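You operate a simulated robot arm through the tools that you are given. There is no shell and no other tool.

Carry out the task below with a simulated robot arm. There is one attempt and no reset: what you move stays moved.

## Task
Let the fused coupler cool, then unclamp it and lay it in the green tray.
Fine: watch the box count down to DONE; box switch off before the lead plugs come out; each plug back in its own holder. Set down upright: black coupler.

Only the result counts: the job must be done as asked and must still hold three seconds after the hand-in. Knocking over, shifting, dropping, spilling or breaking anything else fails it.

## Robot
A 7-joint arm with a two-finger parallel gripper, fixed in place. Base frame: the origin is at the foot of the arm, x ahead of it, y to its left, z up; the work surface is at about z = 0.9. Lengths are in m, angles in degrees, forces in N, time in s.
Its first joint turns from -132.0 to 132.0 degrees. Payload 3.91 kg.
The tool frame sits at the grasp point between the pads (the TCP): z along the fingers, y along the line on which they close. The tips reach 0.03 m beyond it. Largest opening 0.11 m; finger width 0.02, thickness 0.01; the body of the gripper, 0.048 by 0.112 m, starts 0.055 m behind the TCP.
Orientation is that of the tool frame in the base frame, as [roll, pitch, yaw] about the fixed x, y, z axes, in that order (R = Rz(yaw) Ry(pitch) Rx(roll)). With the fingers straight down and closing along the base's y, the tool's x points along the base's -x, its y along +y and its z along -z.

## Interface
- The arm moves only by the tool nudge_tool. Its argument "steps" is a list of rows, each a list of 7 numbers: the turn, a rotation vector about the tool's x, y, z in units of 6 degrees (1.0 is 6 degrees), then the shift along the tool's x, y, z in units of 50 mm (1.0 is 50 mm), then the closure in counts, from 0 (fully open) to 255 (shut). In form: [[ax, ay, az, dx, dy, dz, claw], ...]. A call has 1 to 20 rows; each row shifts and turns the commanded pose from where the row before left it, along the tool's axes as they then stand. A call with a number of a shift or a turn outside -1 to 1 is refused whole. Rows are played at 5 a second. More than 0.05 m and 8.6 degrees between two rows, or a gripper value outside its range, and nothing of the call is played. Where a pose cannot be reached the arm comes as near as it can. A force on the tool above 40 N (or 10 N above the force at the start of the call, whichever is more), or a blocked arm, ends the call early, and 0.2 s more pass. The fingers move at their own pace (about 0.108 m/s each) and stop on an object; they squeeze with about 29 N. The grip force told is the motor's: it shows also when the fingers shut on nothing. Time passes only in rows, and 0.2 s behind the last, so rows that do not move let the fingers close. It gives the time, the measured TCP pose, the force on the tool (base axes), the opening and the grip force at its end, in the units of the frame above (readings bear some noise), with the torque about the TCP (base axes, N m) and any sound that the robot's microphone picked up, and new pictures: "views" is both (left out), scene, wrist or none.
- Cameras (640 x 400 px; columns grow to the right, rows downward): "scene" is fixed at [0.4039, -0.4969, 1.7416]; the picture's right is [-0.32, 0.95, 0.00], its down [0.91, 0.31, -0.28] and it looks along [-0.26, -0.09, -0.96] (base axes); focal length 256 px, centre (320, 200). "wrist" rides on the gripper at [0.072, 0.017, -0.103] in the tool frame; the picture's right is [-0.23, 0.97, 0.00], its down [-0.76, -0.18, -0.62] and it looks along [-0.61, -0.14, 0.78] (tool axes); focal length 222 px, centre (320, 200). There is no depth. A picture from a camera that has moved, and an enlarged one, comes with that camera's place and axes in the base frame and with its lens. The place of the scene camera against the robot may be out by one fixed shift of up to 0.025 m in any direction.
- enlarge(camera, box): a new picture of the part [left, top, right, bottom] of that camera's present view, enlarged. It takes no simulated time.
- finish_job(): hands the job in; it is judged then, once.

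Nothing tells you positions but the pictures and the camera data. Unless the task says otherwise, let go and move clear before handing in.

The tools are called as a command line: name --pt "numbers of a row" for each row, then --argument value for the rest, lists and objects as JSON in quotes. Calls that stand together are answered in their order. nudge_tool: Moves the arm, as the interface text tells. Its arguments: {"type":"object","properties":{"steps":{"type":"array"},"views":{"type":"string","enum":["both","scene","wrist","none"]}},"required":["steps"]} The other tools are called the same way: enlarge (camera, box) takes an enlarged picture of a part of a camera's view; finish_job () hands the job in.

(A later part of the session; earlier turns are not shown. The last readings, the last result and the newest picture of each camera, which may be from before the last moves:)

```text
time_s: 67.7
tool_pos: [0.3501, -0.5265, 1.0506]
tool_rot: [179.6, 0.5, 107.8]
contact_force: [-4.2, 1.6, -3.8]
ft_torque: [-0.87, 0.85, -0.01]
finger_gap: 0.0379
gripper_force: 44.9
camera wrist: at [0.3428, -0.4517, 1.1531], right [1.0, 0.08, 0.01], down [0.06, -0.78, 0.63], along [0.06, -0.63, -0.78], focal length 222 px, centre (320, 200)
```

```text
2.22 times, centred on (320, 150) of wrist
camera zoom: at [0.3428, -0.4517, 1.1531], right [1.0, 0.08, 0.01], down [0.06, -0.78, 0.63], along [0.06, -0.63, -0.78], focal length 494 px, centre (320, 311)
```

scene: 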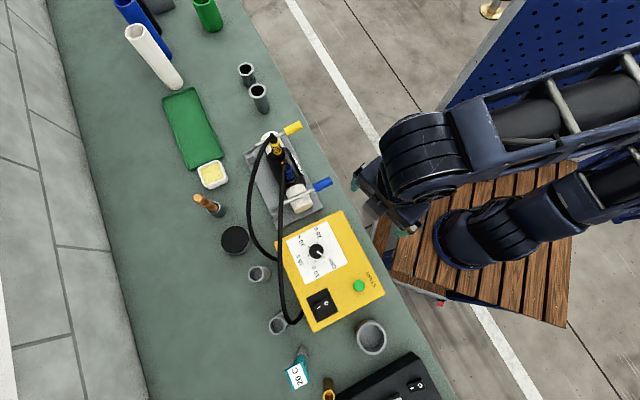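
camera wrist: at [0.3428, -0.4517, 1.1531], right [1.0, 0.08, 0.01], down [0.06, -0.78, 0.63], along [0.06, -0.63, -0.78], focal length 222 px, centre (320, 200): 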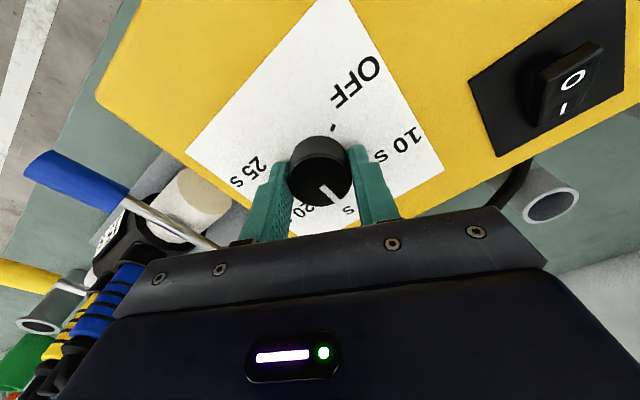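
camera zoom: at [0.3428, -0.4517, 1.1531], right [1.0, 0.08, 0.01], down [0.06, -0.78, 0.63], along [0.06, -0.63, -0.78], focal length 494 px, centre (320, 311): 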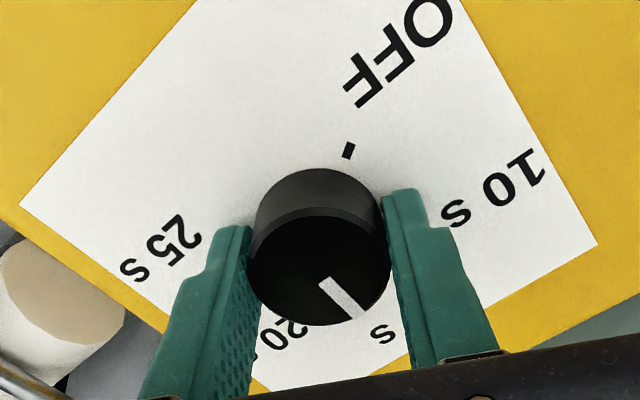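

The dial is back at 15 s. I'll release, rise and read the display again.

nudge_tool --pt "0 0 0 0 0 0 110" --pt "0 0 0 0 0 0 110" --pt "0 0 0 0 0 0 110" --pt "0 0 0 0 0 -0.9 110" --pt "0 0 0 0 0 -0.9 110" --pt "0 0 0 0 0 -0.9 110" --pt "0 0 0 0 0 -0.9 110" --pt "0 0 0 0.817 -0.473 0 110" --pt "0 0 0 0.817 -0.473 0 110" --pt "0 0 0 0.817 -0.473 0 0" --pt "0 0 -1 0 0 0 0" --pt "0 0 -1 0 0 0 0" --pt "0 0 -1 0 0 0 0" --pt "0 0 -1 0 0 0 0" --pt "0 0 -1 0 0 0 0" --pt "0 0 0 0 0 0 0" --views "both"

enlarge --camera "wrist" --box '[260, 60, 460, 220]'

enlarge --camera "wrist" --box '[20, 60, 280, 240]'

```text
time_s: 71.1
tool_pos: [0.2441, -0.4326, 1.2294]
tool_rot: [179.9, 0.7, 138.0]
contact_force: [0.7, -0.4, -0.1]
ft_torque: [0.01, 0.02, 0.0]
finger_gap: 0.1101
gripper_force: 0.1
camera wrist: at [0.1995, -0.369, 1.3309], right [0.82, 0.57, 0.0], down [0.44, -0.64, 0.63], along [0.36, -0.52, -0.77], focal length 222 px, centre (320, 200)
```

scene: 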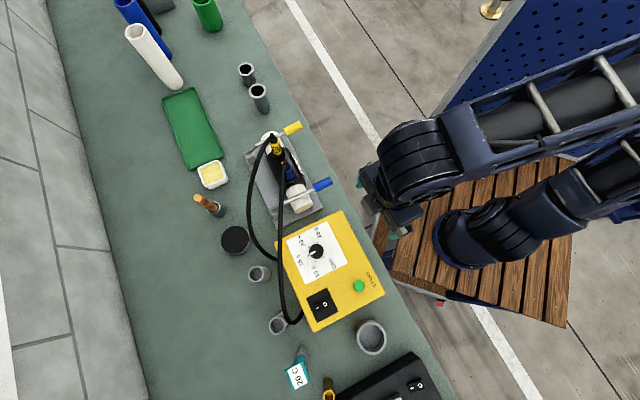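
wrist: 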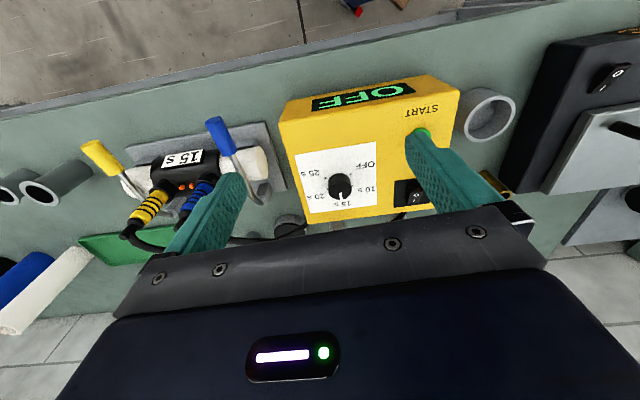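

```text
2.50 times, centred on (360, 140) of wrist
camera zoom: at [0.1995, -0.369, 1.3309], right [0.82, 0.57, 0.0], down [0.44, -0.64, 0.63], along [0.36, -0.52, -0.77], focal length 555 px, centre (220, 350)
```

zoom: 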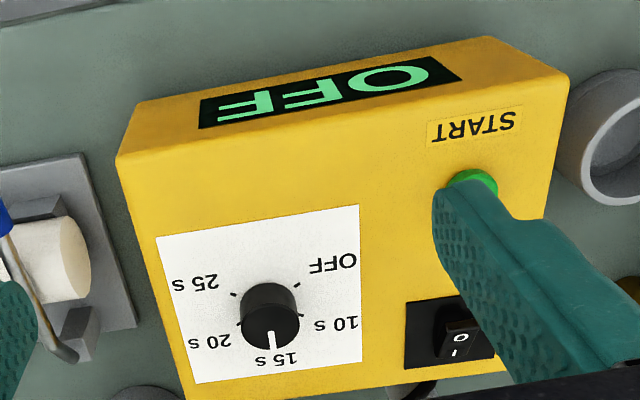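

```text
2.22 times, centred on (150, 150) of wrist
camera zoom: at [0.1995, -0.369, 1.3309], right [0.82, 0.57, 0.0], down [0.44, -0.64, 0.63], along [0.36, -0.52, -0.77], focal length 494 px, centre (698, 311)
```

zoom: 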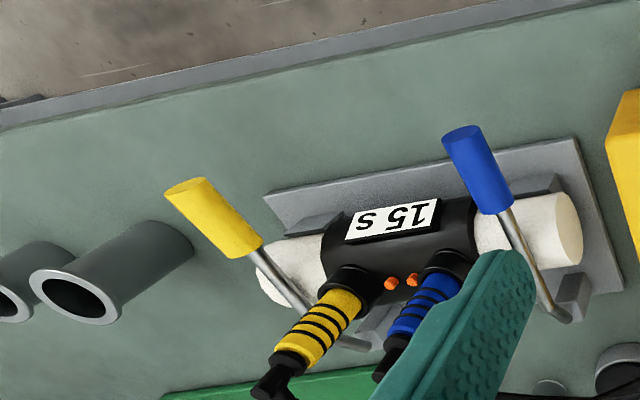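

With the dial back at 15 s the display still reads OFF, so the box is switched off. Next I look closely at the two cups near where the leads come out, to find each plug's own holder.

nudge_tool --pt "0 0 0 -0.74 0.42 0.25 0" --pt "0 0 0 -0.74 0.42 0.25 0" --pt "0 0 0 -0.74 0.42 0.25 0" --pt "0 0 0 -0.74 0.42 0.25 0" --pt "0 0 0 0 0 0 0" --views "wrist"

enlarge --camera "wrist" --box '[160, 100, 480, 240]'

enlarge --camera "scene" --box '[235, 250, 305, 345]'

enlarge --camera "scene" --box '[220, 40, 300, 130]'

```text
time_s: 72.3
tool_pos: [0.4103, -0.4671, 1.1814]
tool_rot: [179.9, 0.6, 137.9]
contact_force: [-0.4, -0.3, -0.4]
ft_torque: [0.0, -0.02, -0.01]
finger_gap: 0.1099
gripper_force: 0.0
camera wrist: at [0.3666, -0.4052, 1.2832], right [0.82, 0.57, 0.0], down [0.44, -0.64, 0.63], along [0.36, -0.52, -0.77], focal length 222 px, centre (320, 200)
```

wrist: 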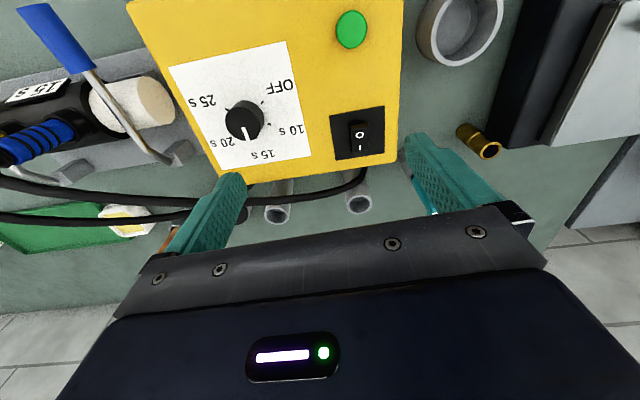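

```text
2.00 times, centred on (320, 170) of wrist
camera zoom: at [0.3666, -0.4052, 1.2832], right [0.82, 0.57, 0.0], down [0.44, -0.64, 0.63], along [0.36, -0.52, -0.77], focal length 444 px, centre (320, 260)
```

zoom: 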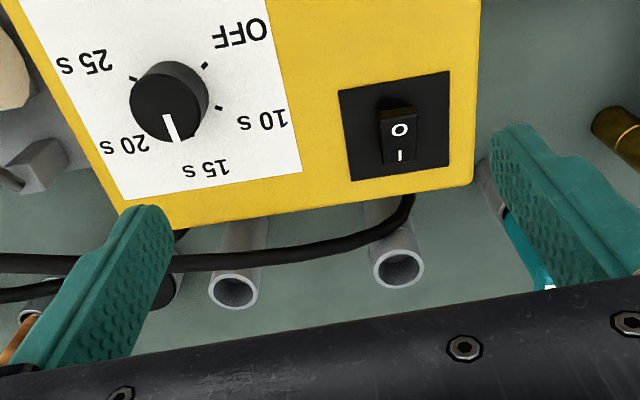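

```text
4.21 times, centred on (270, 298) of scene
camera zoom: at [0.4039, -0.4969, 1.7416], right [-0.32, 0.95, 0.0], down [0.91, 0.31, -0.28], along [-0.26, -0.09, -0.96], focal length 1079 px, centre (530, -210)
```

zoom: 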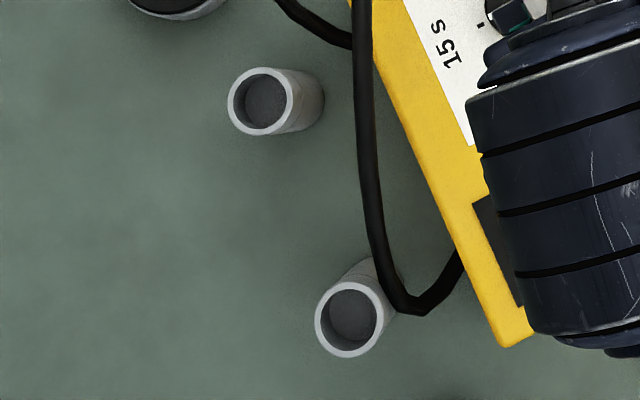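

```text
4.44 times, centred on (260, 85) of scene
camera zoom: at [0.4039, -0.4969, 1.7416], right [-0.32, 0.95, 0.0], down [0.91, 0.31, -0.28], along [-0.26, -0.09, -0.96], focal length 1139 px, centre (587, 711)
```

zoom: 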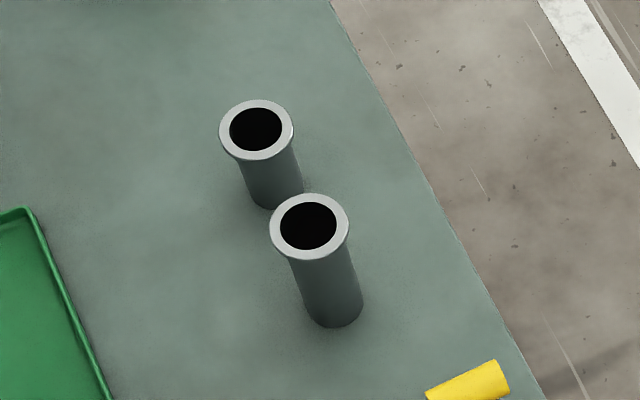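

There are two light-grey cups behind the box, one beside each lead's exit, and two dark flanged tubes farther along. I'll get a closer look into the grey cups for colour markings.

nudge_tool --pt "0 0 0 -0.81 -0.23 -0.15 0" --pt "0 0 0 -0.81 -0.23 -0.15 0" --pt "0 0 0 -0.81 -0.23 -0.15 0" --pt "0 0 0 -0.81 -0.23 -0.15 0" --pt "0 0 -1 0 0 0 0" --pt "0 0 -1 0 0 0 0" --pt "0 0 -1 0 0 0 0" --pt "0 0 -1 0 0 0 0" --pt "0 0 -1 0 0 0 0" --pt "0 0 -1 0 0 0 0" --pt "0 0 -1 0 0 0 0" --pt "0 0 -1 0 0 0 0" --pt "0 0 -1 0 0 0 0" --pt "0 0 -1 0 0 0 0" --pt "0 0 -1 0 0 0 0" --pt "0 0 -1 0 0 0 0" --pt "0 0 -1 0 0 0 0" --pt "0 0 0 0 0 0 0" --views "wrist"

enlarge --camera "wrist" --box '[180, 40, 460, 220]'

```text
time_s: 76.1
tool_pos: [0.4987, -0.6115, 1.2146]
tool_rot: [-179.3, 0.3, -144.1]
contact_force: [-0.9, -0.1, -0.4]
ft_torque: [0.01, 0.01, -0.01]
finger_gap: 0.11
gripper_force: 0.0
camera wrist: at [0.4294, -0.6383, 1.3152], right [-0.39, 0.92, -0.01], down [0.71, 0.31, 0.63], along [0.58, 0.24, -0.78], focal length 222 px, centre (320, 200)
```

wrist: 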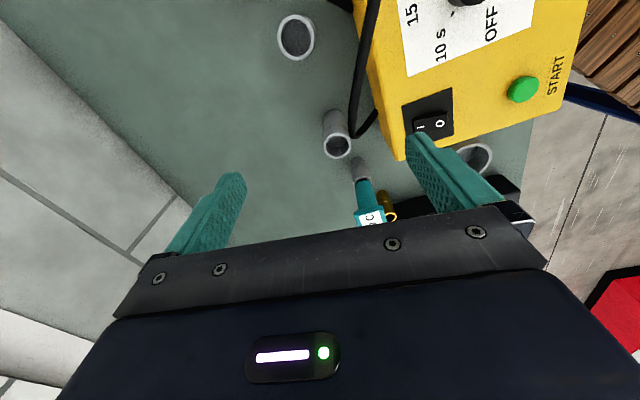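

```text
2.22 times, centred on (320, 130) of wrist
camera zoom: at [0.4294, -0.6383, 1.3152], right [-0.39, 0.92, -0.01], down [0.71, 0.31, 0.63], along [0.58, 0.24, -0.78], focal length 494 px, centre (320, 356)
```

zoom: 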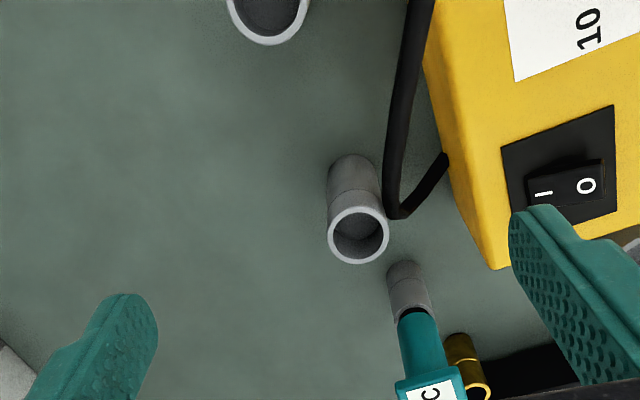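

I see no colour markings on the cups, but the yellow lead comes out beside the nearer cup and the blue lead beside the farther one, so I'll treat those as their holders. Now I'll look at the coupler and plugs from above.

nudge_tool --pt "0 0 0 0.854 0.309 -0.05 0" --pt "0 0 0 0.854 0.309 -0.05 0" --pt "0 0 0 0.854 0.309 -0.05 0" --pt "0 0 0 0.854 0.309 -0.05 0" --pt "0 0 0 0.854 0.309 -0.05 0" --pt "0 0 0 0.854 0.309 -0.05 0" --pt "0 0 0 0.854 0.309 -0.05 0" --pt "0 0 -0.75 0 0 0 0" --pt "0 0 -0.75 0 0 0 0" --pt "0 0 0 0 0 0 0" --views "both"

enlarge --camera "wrist" --box '[180, 20, 480, 240]'

```text
time_s: 78.3
tool_pos: [0.1928, -0.7013, 1.2275]
tool_rot: [-179.3, 0.1, -135.0]
contact_force: [0.4, 0.4, 0.1]
ft_torque: [0.0, 0.05, -0.02]
finger_gap: 0.1101
gripper_force: 0.1
camera wrist: at [0.1293, -0.737, 1.33], right [-0.53, 0.85, -0.01], down [0.66, 0.42, 0.63], along [0.54, 0.32, -0.78], focal length 222 px, centre (320, 200)
```

scene: 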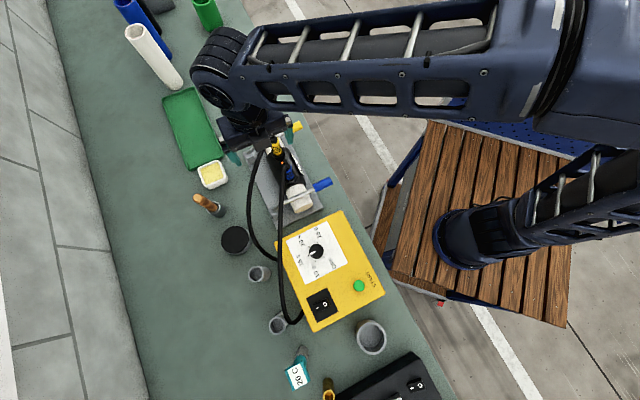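
wrist: 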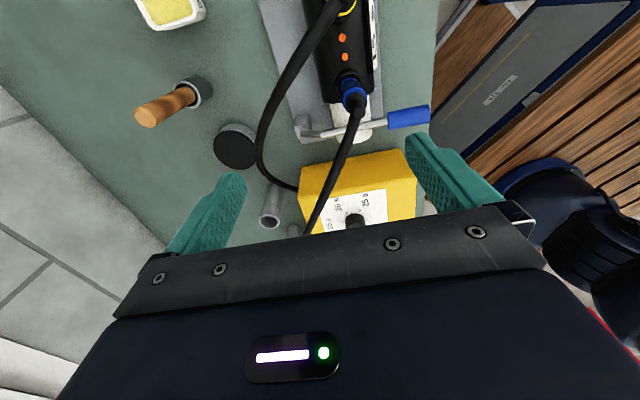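

```text
1.82 times, centred on (330, 130) of wrist
camera zoom: at [0.1293, -0.737, 1.33], right [-0.53, 0.85, -0.01], down [0.66, 0.42, 0.63], along [0.54, 0.32, -0.78], focal length 404 px, centre (302, 327)
```

zoom: 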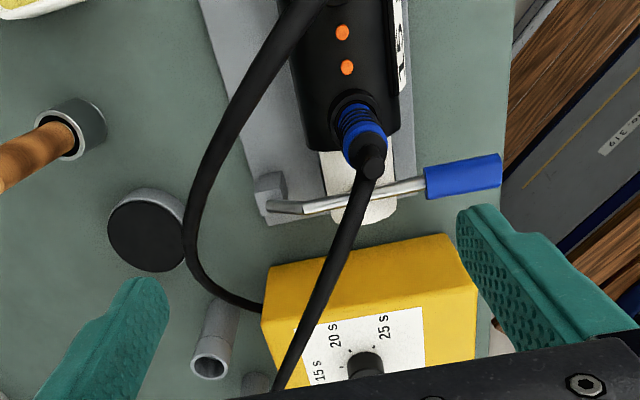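

The blue plug is near (0.17, -0.67) and the yellow near (0.10, -0.73). I'll move back along the coupler to get both in view.

nudge_tool --pt "0 0 0 0.755 0.09 0 0" --pt "0 0 0 0.755 0.09 0 0" --pt "0 0 0 0.755 0.09 0 0" --pt "0 0 0 0 0 0 0" --views "wrist"

enlarge --camera "wrist" --box '[200, 40, 460, 220]'

```text
time_s: 79.3
tool_pos: [0.1029, -0.7709, 1.2279]
tool_rot: [-179.3, 0.2, -135.0]
contact_force: [1.1, 0.5, 0.1]
ft_torque: [0.0, 0.01, 0.01]
finger_gap: 0.1102
gripper_force: 0.1
camera wrist: at [0.0383, -0.8084, 1.3299], right [-0.53, 0.85, -0.01], down [0.66, 0.42, 0.63], along [0.54, 0.32, -0.78], focal length 222 px, centre (320, 200)
```

wrist: 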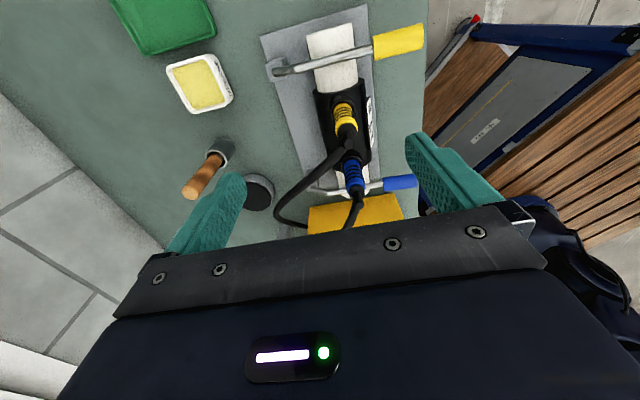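

```text
2.22 times, centred on (330, 130) of wrist
camera zoom: at [0.0383, -0.8084, 1.3299], right [-0.53, 0.85, -0.01], down [0.66, 0.42, 0.63], along [0.54, 0.32, -0.78], focal length 494 px, centre (298, 356)
```

zoom: 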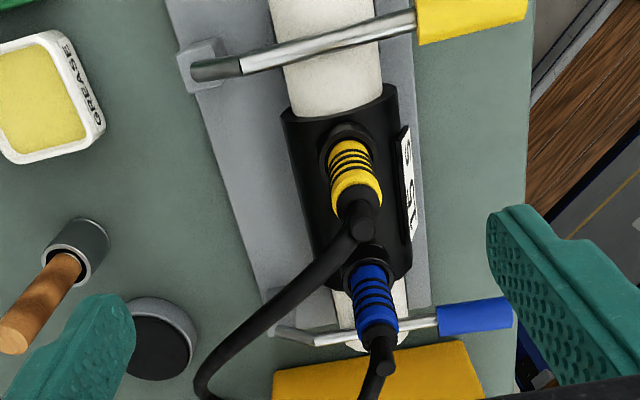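

The plugs stand vertical: yellow at about (0.107, -0.734) and blue at about (0.172, -0.672), tops near z 1.11. The yellow lead leaves toward +x, so I'll turn the gripper to close across it and hover above the yellow plug.

nudge_tool --pt "0 0 0 -0.58 0.47 0.2 0" --pt "0 0 0.955 0 0 0 0" --pt "0 0 0.955 0 0 0 0" --pt "0 0 0.955 0 0 0 0" --pt "0 0 0.955 0 0 0 0" --pt "0 0 0.955 0 0 0 0" --pt "0 0 0.955 0 0 0 0" --pt "0 0 0.955 0 0 0 0" --pt "0 0 0.955 0 0 0 0" --pt "0 0 0.955 0 0 0 0" --pt "0 0 0.955 0 0 0 0" --pt "0 0 0.955 0 0 0 0" --pt "0 0 0 0 0 0 0" --views "both"

enlarge --camera "wrist" --box '[200, 20, 460, 220]'

```text
time_s: 82.1
tool_pos: [0.1081, -0.7328, 1.2165]
tool_rot: [-179.8, 0.8, 162.0]
contact_force: [0.1, -0.3, -1.4]
ft_torque: [0.02, -0.05, 0.02]
finger_gap: 0.1098
gripper_force: 0.0
camera wrist: at [0.043, -0.6923, 1.319], right [0.52, 0.85, 0.0], down [0.66, -0.4, 0.63], along [0.54, -0.33, -0.77], focal length 222 px, centre (320, 200)
```

scene: 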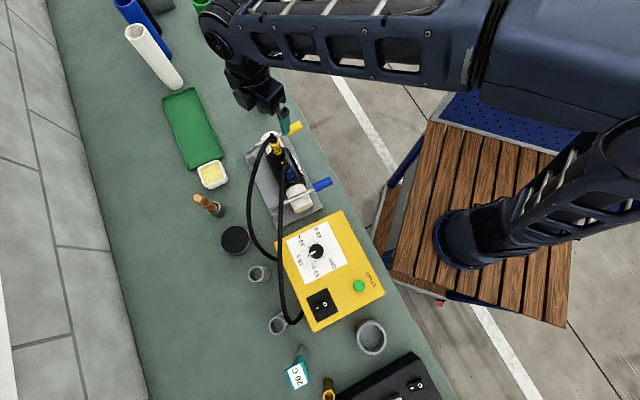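
wrist: 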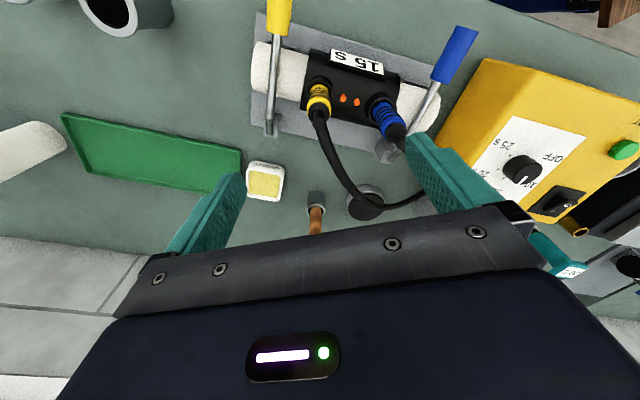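

```text
2.00 times, centred on (330, 120) of wrist
camera zoom: at [0.043, -0.6923, 1.319], right [0.52, 0.85, 0.0], down [0.66, -0.4, 0.63], along [0.54, -0.33, -0.77], focal length 444 px, centre (300, 360)
```

zoom: 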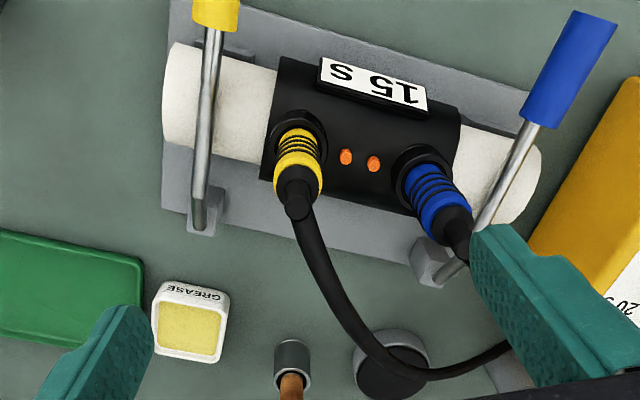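

The yellow plug is confirmed at (0.107, -0.7335), almost directly below me. I'll partly close the fingers and go down until they straddle the top of the sleeve.

nudge_tool --pt "0 0 0 0.015 -0.02 0 110" --pt "0 0 0 0 0 0.8 110" --pt "0 0 0 0 0 0.8 110" --pt "0 0 0 0 0 0.6 110" --pt "0 0 0 0 0 0 110" --views "both"

enlarge --camera "wrist" --box '[200, 60, 460, 260]'

```text
time_s: 83.3
tool_pos: [0.1078, -0.7346, 1.1069]
tool_rot: [-179.8, 0.8, 161.9]
contact_force: [0.1, -0.5, 0.0]
ft_torque: [0.0, -0.05, -0.02]
finger_gap: 0.0624
gripper_force: 0.1
camera wrist: at [0.0421, -0.6937, 1.2085], right [0.52, 0.86, 0.0], down [0.66, -0.4, 0.63], along [0.54, -0.33, -0.77], focal length 222 px, centre (320, 200)
```

scene: 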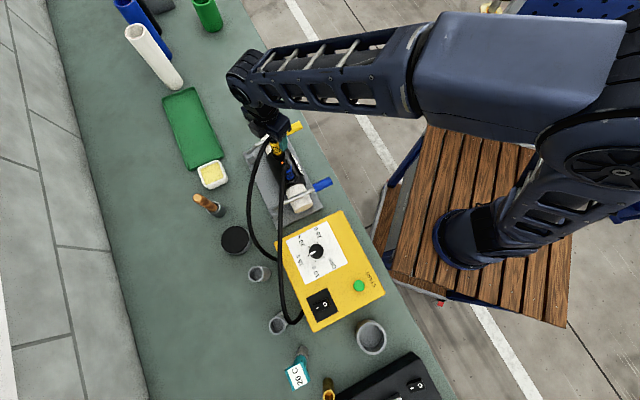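
wrist: 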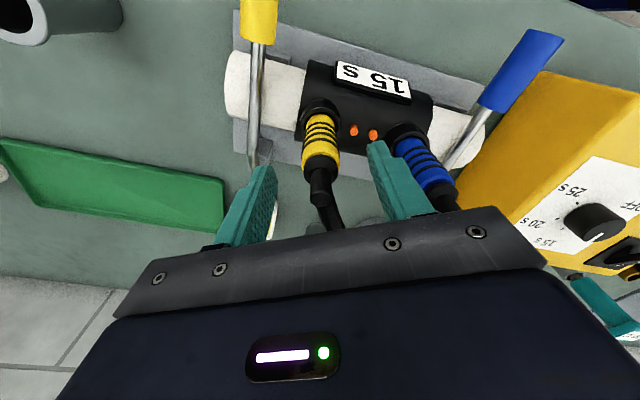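

```text
2.00 times, centred on (330, 160) of wrist
camera zoom: at [0.0421, -0.6937, 1.2085], right [0.52, 0.86, 0.0], down [0.66, -0.4, 0.63], along [0.54, -0.33, -0.77], focal length 444 px, centre (300, 280)
```

zoom: 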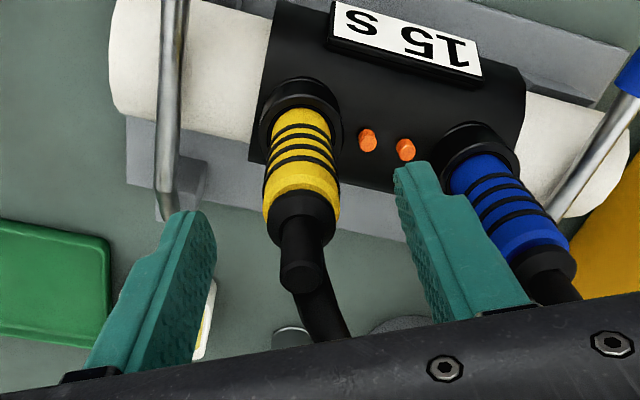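

The plug sits centred between the fingers, with its sleeve top at z 1.072. I'll go down the last bit and close.

nudge_tool --pt "0 0 0 0 0.005 0.34 110" --pt "0 0 0 0 0 0.34 110" --pt "0 0 0 0 0 0 110" --pt "0 0 0 0 0 0 255" --pt "0 0 0 0 0 0 255" --pt "0 0 0 0 0 0 255" --views "wrist"

enlarge --camera "wrist" --box '[200, 60, 460, 260]'

```text
time_s: 84.7
tool_pos: [0.1087, -0.7343, 1.0731]
tool_rot: [-179.8, 0.8, 161.8]
contact_force: [1.1, -0.4, 0.3]
ft_torque: [-0.02, -0.02, 0.01]
finger_gap: 0.0248
gripper_force: 29.2
camera wrist: at [0.0433, -0.6943, 1.1746], right [0.52, 0.86, 0.0], down [0.66, -0.4, 0.63], along [0.54, -0.33, -0.77], focal length 222 px, centre (320, 200)
```

wrist: 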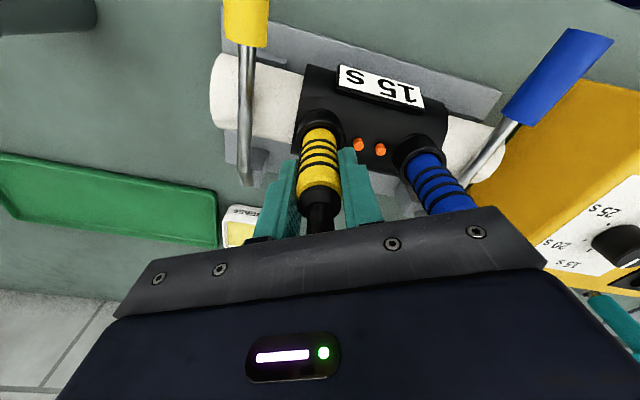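

```text
2.00 times, centred on (330, 160) of wrist
camera zoom: at [0.0433, -0.6943, 1.1746], right [0.52, 0.86, 0.0], down [0.66, -0.4, 0.63], along [0.54, -0.33, -0.77], focal length 444 px, centre (300, 280)
```

zoom: 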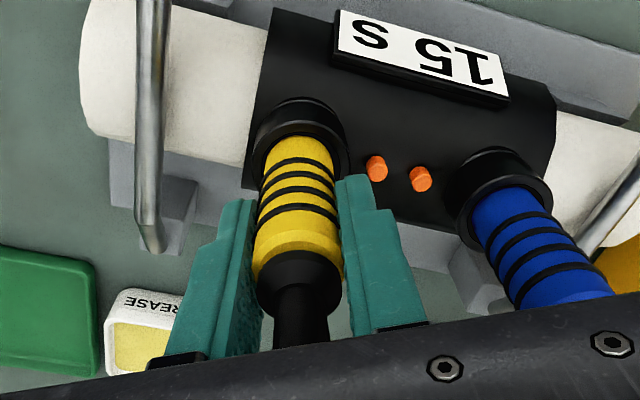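

The sleeve is gripped with a 25 mm gap. I'll pull straight up, slowly at first.

nudge_tool --pt "0 0 0 0 0 -0.06 255" --pt "0 0 0 0 0 -0.08 255" --pt "0 0 0 0 0 -0.1 255" --pt "0 0 0 0 0 -0.15 255" --pt "0 0 0 0 0 -0.2 255" --pt "0 0 0 0 0 -0.25 255" --pt "0 0 0 0 0 0 255" --views "both"

enlarge --camera "wrist" --box '[200, 60, 460, 260]'

```text
time_s: 86.3
tool_pos: [0.1077, -0.7351, 1.1162]
tool_rot: [-179.7, 0.7, 161.9]
contact_force: [0.3, 0.0, -0.4]
ft_torque: [0.01, -0.04, -0.03]
finger_gap: 0.0247
gripper_force: 29.0
camera wrist: at [0.0432, -0.6938, 1.2173], right [0.52, 0.86, 0.0], down [0.66, -0.4, 0.63], along [0.54, -0.33, -0.77], focal length 222 px, centre (320, 200)
```

scene: 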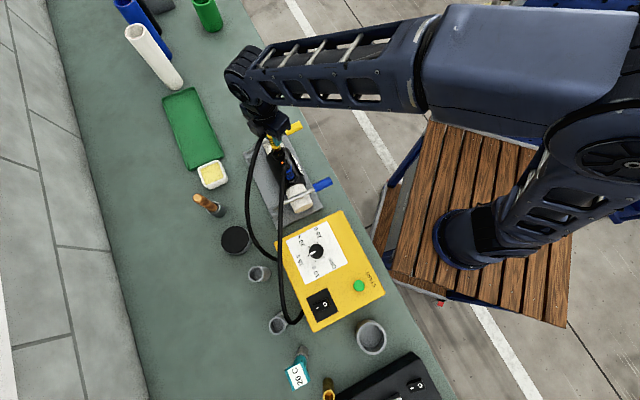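
wrist: 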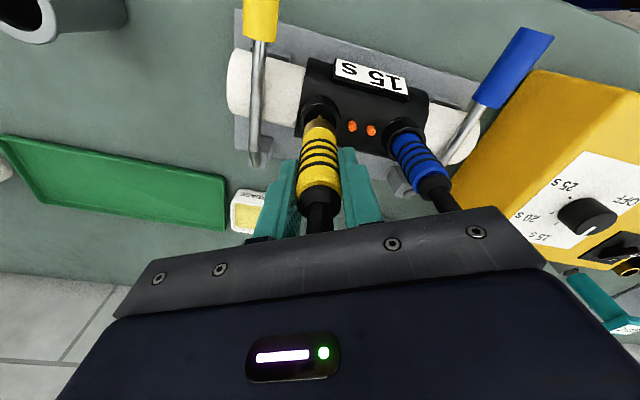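

```text
2.00 times, centred on (330, 160) of wrist
camera zoom: at [0.0432, -0.6938, 1.2173], right [0.52, 0.86, 0.0], down [0.66, -0.4, 0.63], along [0.54, -0.33, -0.77], focal length 444 px, centre (300, 280)
```

zoom: 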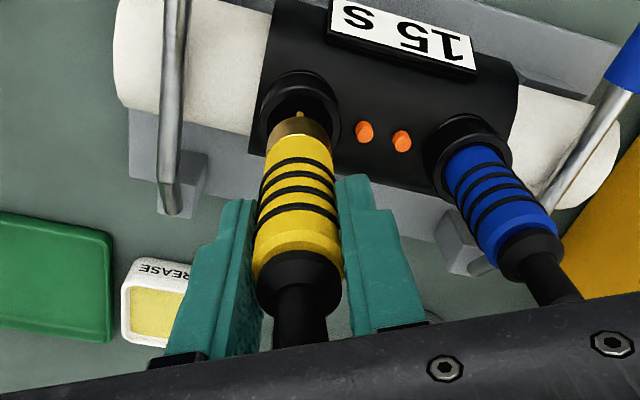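

The yellow plug is out, and its end is about 0.116 m below the tool point. I'll raise it and carry it around the outer side, clear of the blue lead, to above the nearer cup.

nudge_tool --pt "0 0 0 0 0 -0.7 255" --pt "0 0 0 0 0 -0.8 255" --pt "0 0 0 -0.68 0.22 0 255" --pt "0 0 0 -0.68 0.22 0 255" --pt "0 0 0 -0.68 0.22 0 255" --pt "0 0 0 -0.68 0.22 0 255" --pt "0 0 0 -0.68 0.532 0 255" --pt "0 0 0 -0.68 0.532 0 255" --pt "0 0 0 -0.68 0.532 0 255" --pt "0 0 0 -0.68 0.532 0 255" --pt "0 0 0 0 0 0 255" --views "both"

enlarge --camera "wrist" --box '[200, 60, 460, 260]'

```text
time_s: 88.7
tool_pos: [0.4119, -0.6754, 1.193]
tool_rot: [-179.8, 0.6, 161.9]
contact_force: [-0.3, 0.7, -1.2]
ft_torque: [0.0, 0.02, -0.01]
finger_gap: 0.0248
gripper_force: 28.7
camera wrist: at [0.3477, -0.6348, 1.295], right [0.52, 0.86, 0.0], down [0.66, -0.4, 0.63], along [0.54, -0.33, -0.77], focal length 222 px, centre (320, 200)
```

scene: 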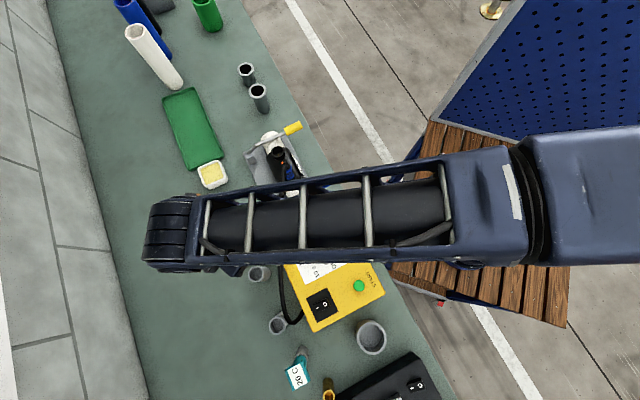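
wrist: 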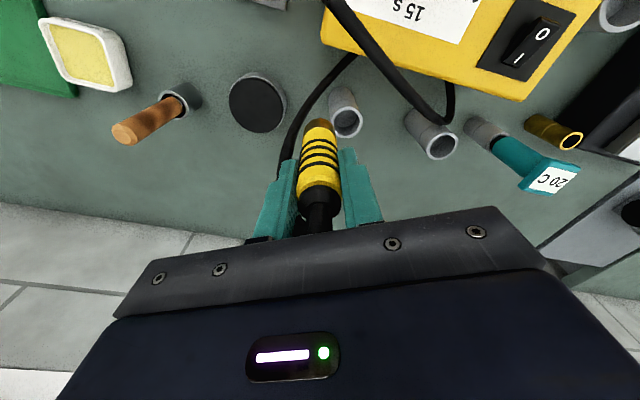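

```text
2.00 times, centred on (330, 160) of wrist
camera zoom: at [0.3477, -0.6348, 1.295], right [0.52, 0.86, 0.0], down [0.66, -0.4, 0.63], along [0.54, -0.33, -0.77], focal length 444 px, centre (300, 280)
```

zoom: 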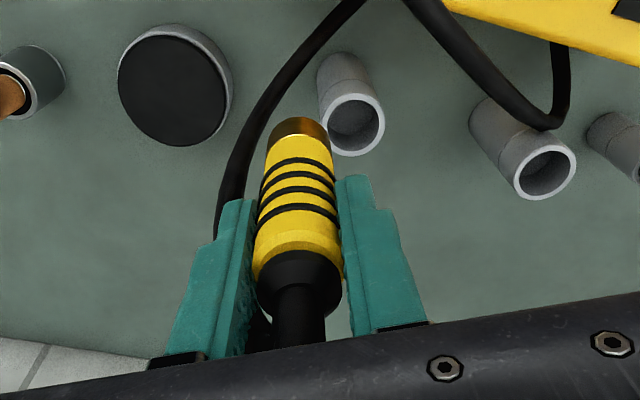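

Both cups are in view; their rims are near z 1.0, with the nearer cup at about (0.462, -0.660). I'll bring the plug's end close above that rim and line it up by sight.

nudge_tool --pt "0 0 0 -0.35 0.22 0 255" --pt "0 0 0 -0.35 0.22 0 255" --pt "0 0 0 0 0 0.5 255" --pt "0 0 0 0 0 0.4 255" --pt "0 0 0 0 0 0 255" --views "wrist"

enlarge --camera "wrist" --box '[240, 60, 400, 200]'

```text
time_s: 89.9
tool_pos: [0.4525, -0.6658, 1.1485]
tool_rot: [-179.9, 0.7, 161.9]
contact_force: [0.0, 0.8, -0.5]
ft_torque: [0.02, 0.03, 0.02]
finger_gap: 0.0249
gripper_force: 29.0
camera wrist: at [0.3888, -0.6247, 1.2501], right [0.52, 0.86, 0.0], down [0.66, -0.4, 0.63], along [0.54, -0.33, -0.77], focal length 222 px, centre (320, 200)
```

wrist: 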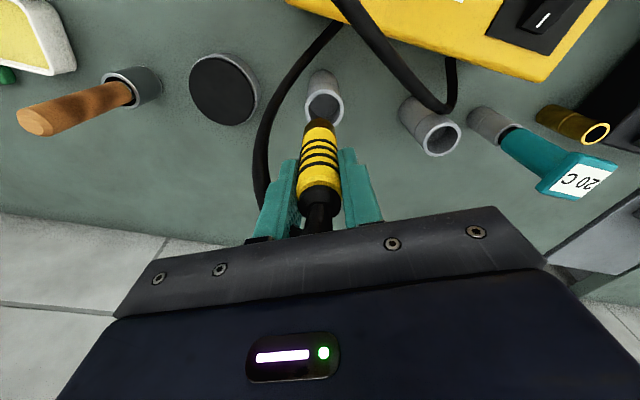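

```text
2.86 times, centred on (320, 130) of wrist
camera zoom: at [0.3888, -0.6247, 1.2501], right [0.52, 0.86, 0.0], down [0.66, -0.4, 0.63], along [0.54, -0.33, -0.77], focal length 635 px, centre (320, 400)
```

zoom: 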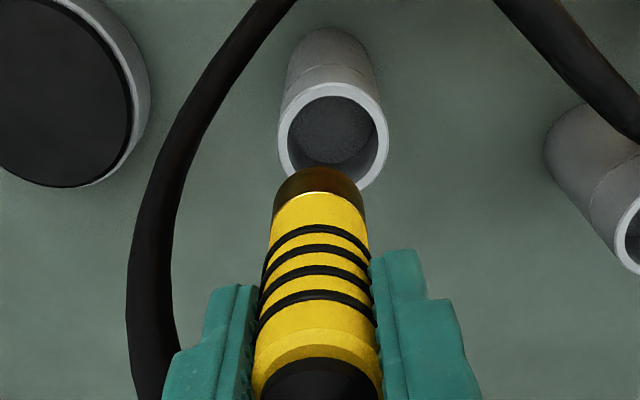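

The plug is nearly over the cup. I'll correct a few millimetres sideways and lower further to compare the plug's end with the rim.

nudge_tool --pt "0 0 0 -0.04 0.135 0 255" --pt "0 0 0 0 0 0.25 255" --pt "0 0 0 0 0 0.2 255" --pt "0 0 0 0 0 0 255" --views "wrist"

enlarge --camera "wrist" --box '[260, 80, 380, 180]'

```text
time_s: 90.9
tool_pos: [0.4579, -0.6597, 1.1255]
tool_rot: [-179.8, 0.7, 161.9]
contact_force: [1.1, 0.3, -1.2]
ft_torque: [0.02, 0.03, 0.01]
finger_gap: 0.0247
gripper_force: 28.8
camera wrist: at [0.3929, -0.6194, 1.2271], right [0.52, 0.86, 0.0], down [0.66, -0.4, 0.63], along [0.54, -0.33, -0.77], focal length 222 px, centre (320, 200)
```

wrist: 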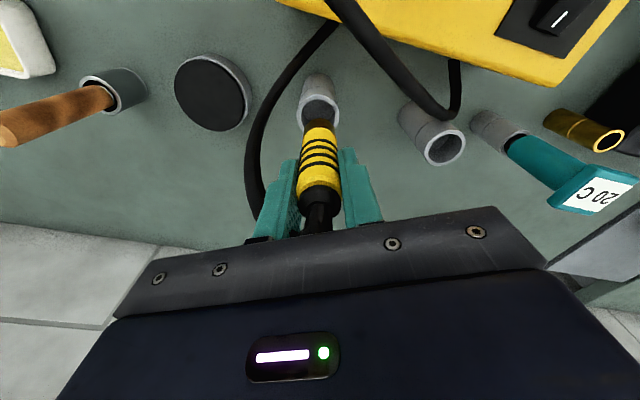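

```text
4.00 times, centred on (320, 130) of wrist
camera zoom: at [0.3929, -0.6194, 1.2271], right [0.52, 0.86, 0.0], down [0.66, -0.4, 0.63], along [0.54, -0.33, -0.77], focal length 888 px, centre (320, 480)
```

zoom: 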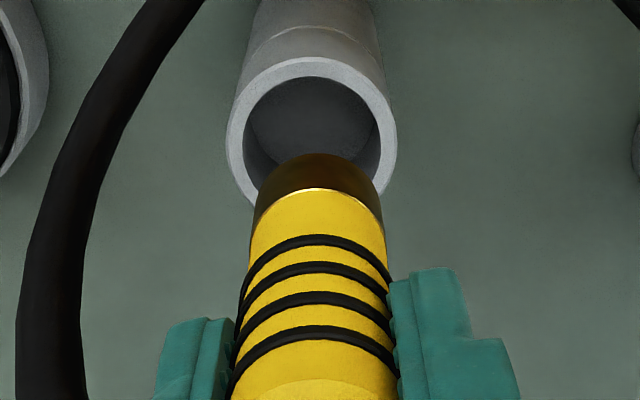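

Across the picture the rim is 1–2 mm off, but the forward offset depends on rim height, which is uncertain. I'll rotate about the plug's axis to measure from a second direction.

nudge_tool --pt "0 0 -1 0 0 0 255" --pt "0 0 -1 0 0 0 255" --pt "0 0 -1 0 0 0 255" --pt "0 0 -1 0 0 0 255" --pt "0 0 -1 0 0 0 255" --pt "0 0 -1 0 0 0 255" --pt "0 0 -1 0 0 0 255" --pt "0 0 -1 0 0 0 255" --pt "0 0 -1 0 0 0 255" --pt "0 0 -1 0 0 0 255" --pt "0 0 -1 0 0 0 255" --pt "0 0 0 0 0 0 255" --views "both"

enlarge --camera "wrist" --box '[260, 80, 380, 180]'

```text
time_s: 93.5
tool_pos: [0.458, -0.6586, 1.125]
tool_rot: [-179.4, 0.2, -131.9]
contact_force: [1.1, -0.3, -1.3]
ft_torque: [0.0, -0.03, -0.01]
finger_gap: 0.0251
gripper_force: 29.2
camera wrist: at [0.3955, -0.7003, 1.2283], right [-0.57, 0.82, -0.01], down [0.63, 0.45, 0.63], along [0.52, 0.35, -0.78], focal length 222 px, centre (320, 200)
```

scene: 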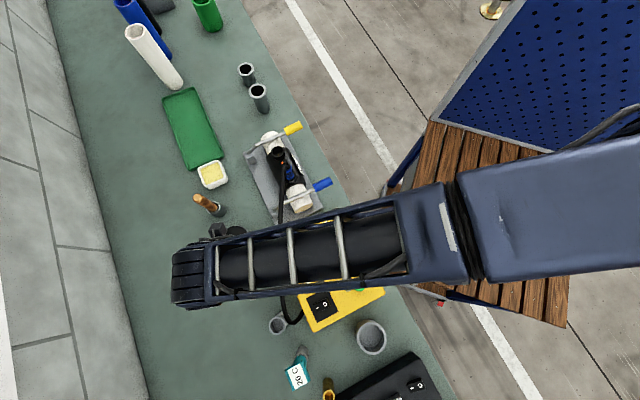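
wrist: 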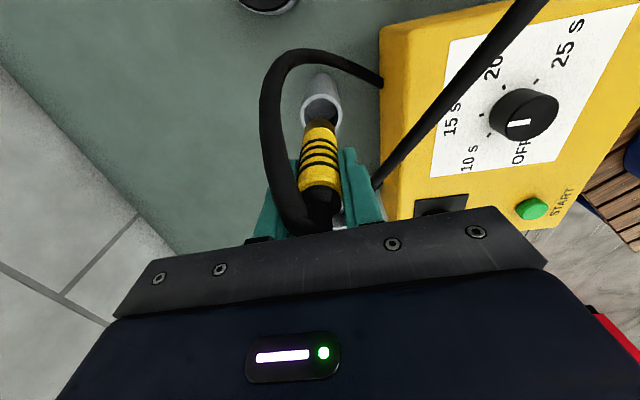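

```text
4.00 times, centred on (320, 130) of wrist
camera zoom: at [0.3955, -0.7003, 1.2283], right [-0.57, 0.82, -0.01], down [0.63, 0.45, 0.63], along [0.52, 0.35, -0.78], focal length 888 px, centre (320, 480)
```

zoom: 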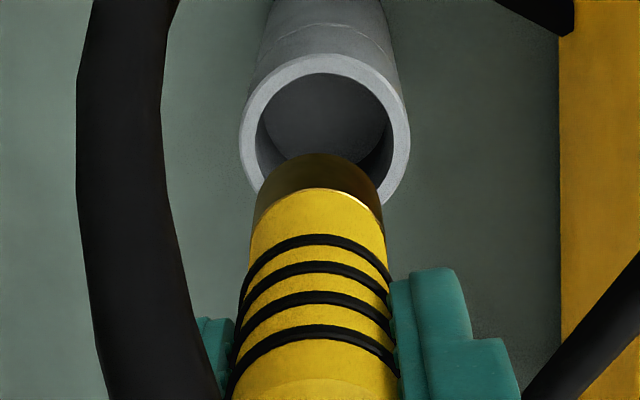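

From the two directions, the plug needs to shift about 3 mm in -x, and the cup has 3–4 mm of radial clearance. I'll correct and lower the end into the rim.

nudge_tool --pt "0 0 0 0.037 0.042 0 255" --pt "0 0 0 0 0 0.2 255" --pt "0 0 0 0 0 0.2 255" --pt "0 0 0 0 0 0.2 255" --pt "0 0 0 0 0 0.1 255" --pt "0 0 0 0 0 0 255" --views "wrist"

enlarge --camera "wrist" --box '[260, 80, 380, 180]'

```text
time_s: 94.9
tool_pos: [0.4556, -0.6591, 1.0902]
tool_rot: [-179.3, 0.2, -132.1]
contact_force: [1.0, -0.2, -0.7]
ft_torque: [0.01, 0.0, -0.01]
finger_gap: 0.0251
gripper_force: 29.1
camera wrist: at [0.3924, -0.7002, 1.193], right [-0.57, 0.82, -0.01], down [0.64, 0.45, 0.63], along [0.52, 0.35, -0.78], focal length 222 px, centre (320, 200)
```

wrist: 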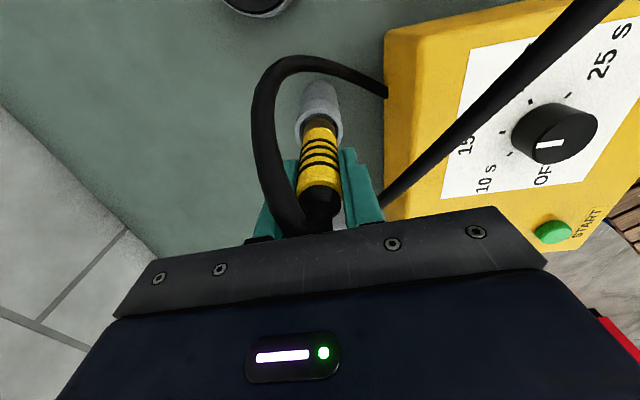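

```text
4.00 times, centred on (320, 130) of wrist
camera zoom: at [0.3924, -0.7002, 1.193], right [-0.57, 0.82, -0.01], down [0.64, 0.45, 0.63], along [0.52, 0.35, -0.78], focal length 888 px, centre (320, 480)
```

zoom: 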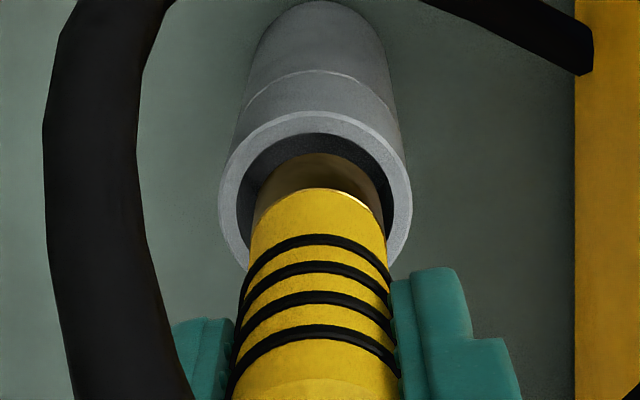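

The plug's end is now nearly concentric with the rim. I'll lower it in gently, watching the force.

nudge_tool --pt "0 0 0 0.01 -0.012 0 255" --pt "0 0 0 0 0 0.12 255" --pt "0 0 0 0 0 0.12 255" --pt "0 0 0 0 0 0.12 255" --pt "0 0 0 0 0 0 255" --views "wrist"

enlarge --camera "wrist" --box '[260, 80, 380, 180]'

```text
time_s: 96.1
tool_pos: [0.4548, -0.6604, 1.0734]
tool_rot: [-179.2, 0.1, -132.1]
contact_force: [-0.2, 0.2, -1.3]
ft_torque: [-0.02, 0.02, -0.04]
finger_gap: 0.0251
gripper_force: 29.1
camera wrist: at [0.3929, -0.7011, 1.1749], right [-0.57, 0.82, -0.01], down [0.64, 0.45, 0.63], along [0.52, 0.35, -0.78], focal length 222 px, centre (320, 200)
```

wrist: 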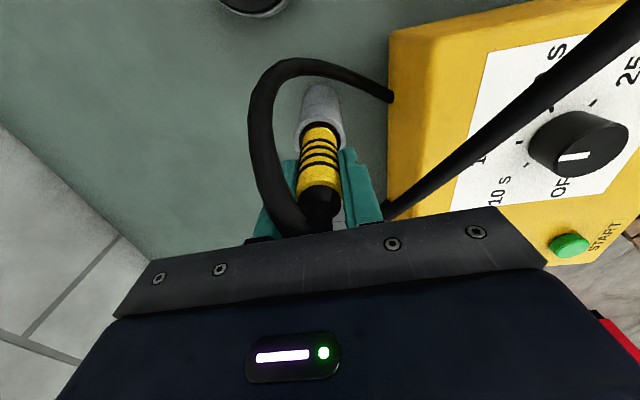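

```text
4.00 times, centred on (320, 130) of wrist
camera zoom: at [0.3929, -0.7011, 1.1749], right [-0.57, 0.82, -0.01], down [0.64, 0.45, 0.63], along [0.52, 0.35, -0.78], focal length 888 px, centre (320, 480)
```

zoom: 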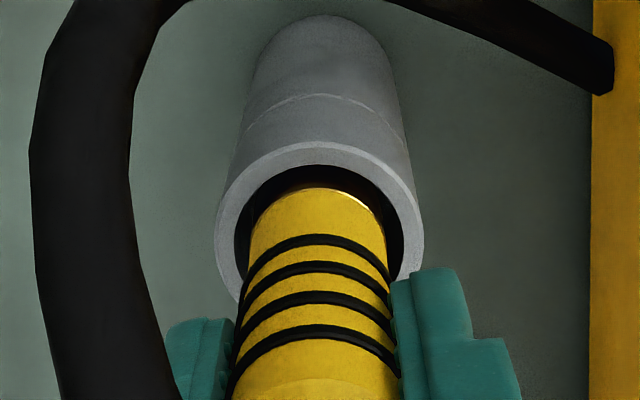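

The plug is entering the cup, well centred. I'll keep lowering.

nudge_tool --pt "0 0 0 0 0 0.12 255" --pt "0 0 0 0 0 0.12 255" --pt "0 0 0 0 0 0.12 255" --pt "0 0 0 0 0 0.1 255" --pt "0 0 0 0 0 0.06 255" --pt "0 0 0 0 0 0 255" --views "wrist"

enlarge --camera "wrist" --box '[260, 80, 380, 180]'

```text
time_s: 97.1
tool_pos: [0.4559, -0.6616, 1.0537]
tool_rot: [-179.0, 0.1, -131.9]
contact_force: [-6.1, 8.2, 14.2]
ft_torque: [0.71, 0.47, 0.0]
finger_gap: 0.0252
gripper_force: 29.4
stopped in row 5: the force on the tool passed its limit at 42 N (the readings are from after the stop); the commanded pose is now the measured one
camera wrist: at [0.3926, -0.7015, 1.156], right [-0.57, 0.82, -0.02], down [0.63, 0.45, 0.63], along [0.52, 0.35, -0.78], focal length 222 px, centre (320, 200)
```

wrist: 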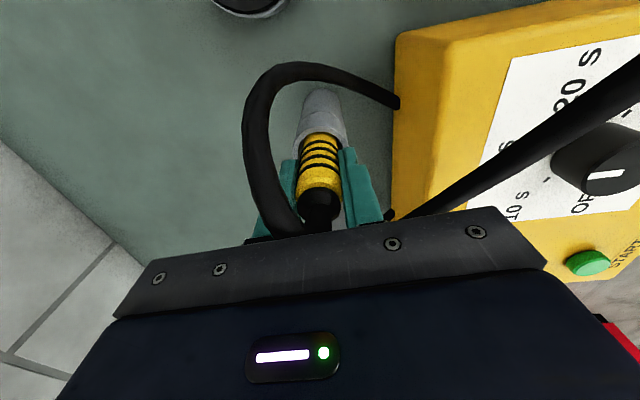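

```text
4.00 times, centred on (320, 130) of wrist
camera zoom: at [0.3926, -0.7015, 1.156], right [-0.57, 0.82, -0.02], down [0.63, 0.45, 0.63], along [0.52, 0.35, -0.78], focal length 888 px, centre (320, 480)
```

zoom: 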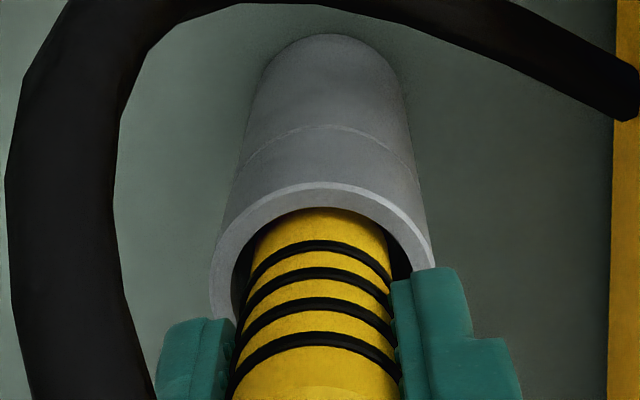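

The plug is resting on the cup's floor, about 26 mm deep. I'll ease off the load and open the fingers.

nudge_tool --pt "0 0 0 0 0 -0.02 255" --pt "0 0 0 0 0 0 150" --pt "0 0 0 0 0 0 130" --pt "0 0 0 0 0 0 130" --pt "0 0 0 0 0 0 130" --views "wrist"

enlarge --camera "wrist" --box '[240, 60, 400, 240]'

```text
time_s: 98.3
tool_pos: [0.4545, -0.6615, 1.0537]
tool_rot: [-179.0, 0.1, -132.0]
contact_force: [-0.1, -0.1, -0.6]
ft_torque: [0.01, -0.01, 0.0]
finger_gap: 0.0539
gripper_force: 0.0
camera wrist: at [0.3931, -0.7019, 1.1561], right [-0.57, 0.82, -0.02], down [0.63, 0.45, 0.63], along [0.52, 0.35, -0.78], focal length 222 px, centre (320, 200)
```

wrist: 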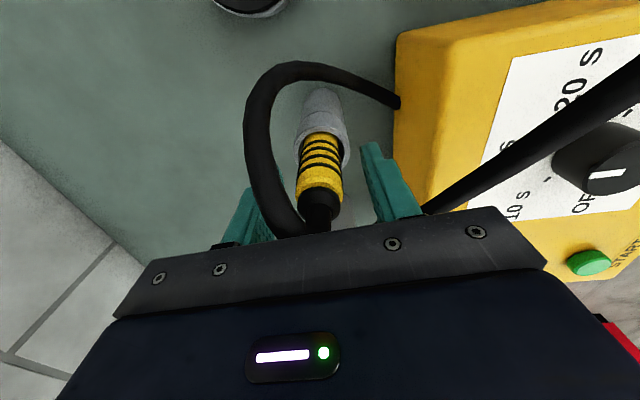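

```text
2.22 times, centred on (320, 150) of wrist
camera zoom: at [0.3931, -0.7019, 1.1561], right [-0.57, 0.82, -0.02], down [0.63, 0.45, 0.63], along [0.52, 0.35, -0.78], focal length 494 px, centre (320, 311)
```

zoom: 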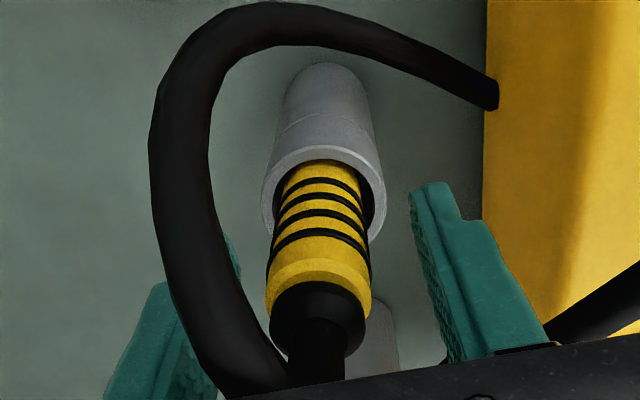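

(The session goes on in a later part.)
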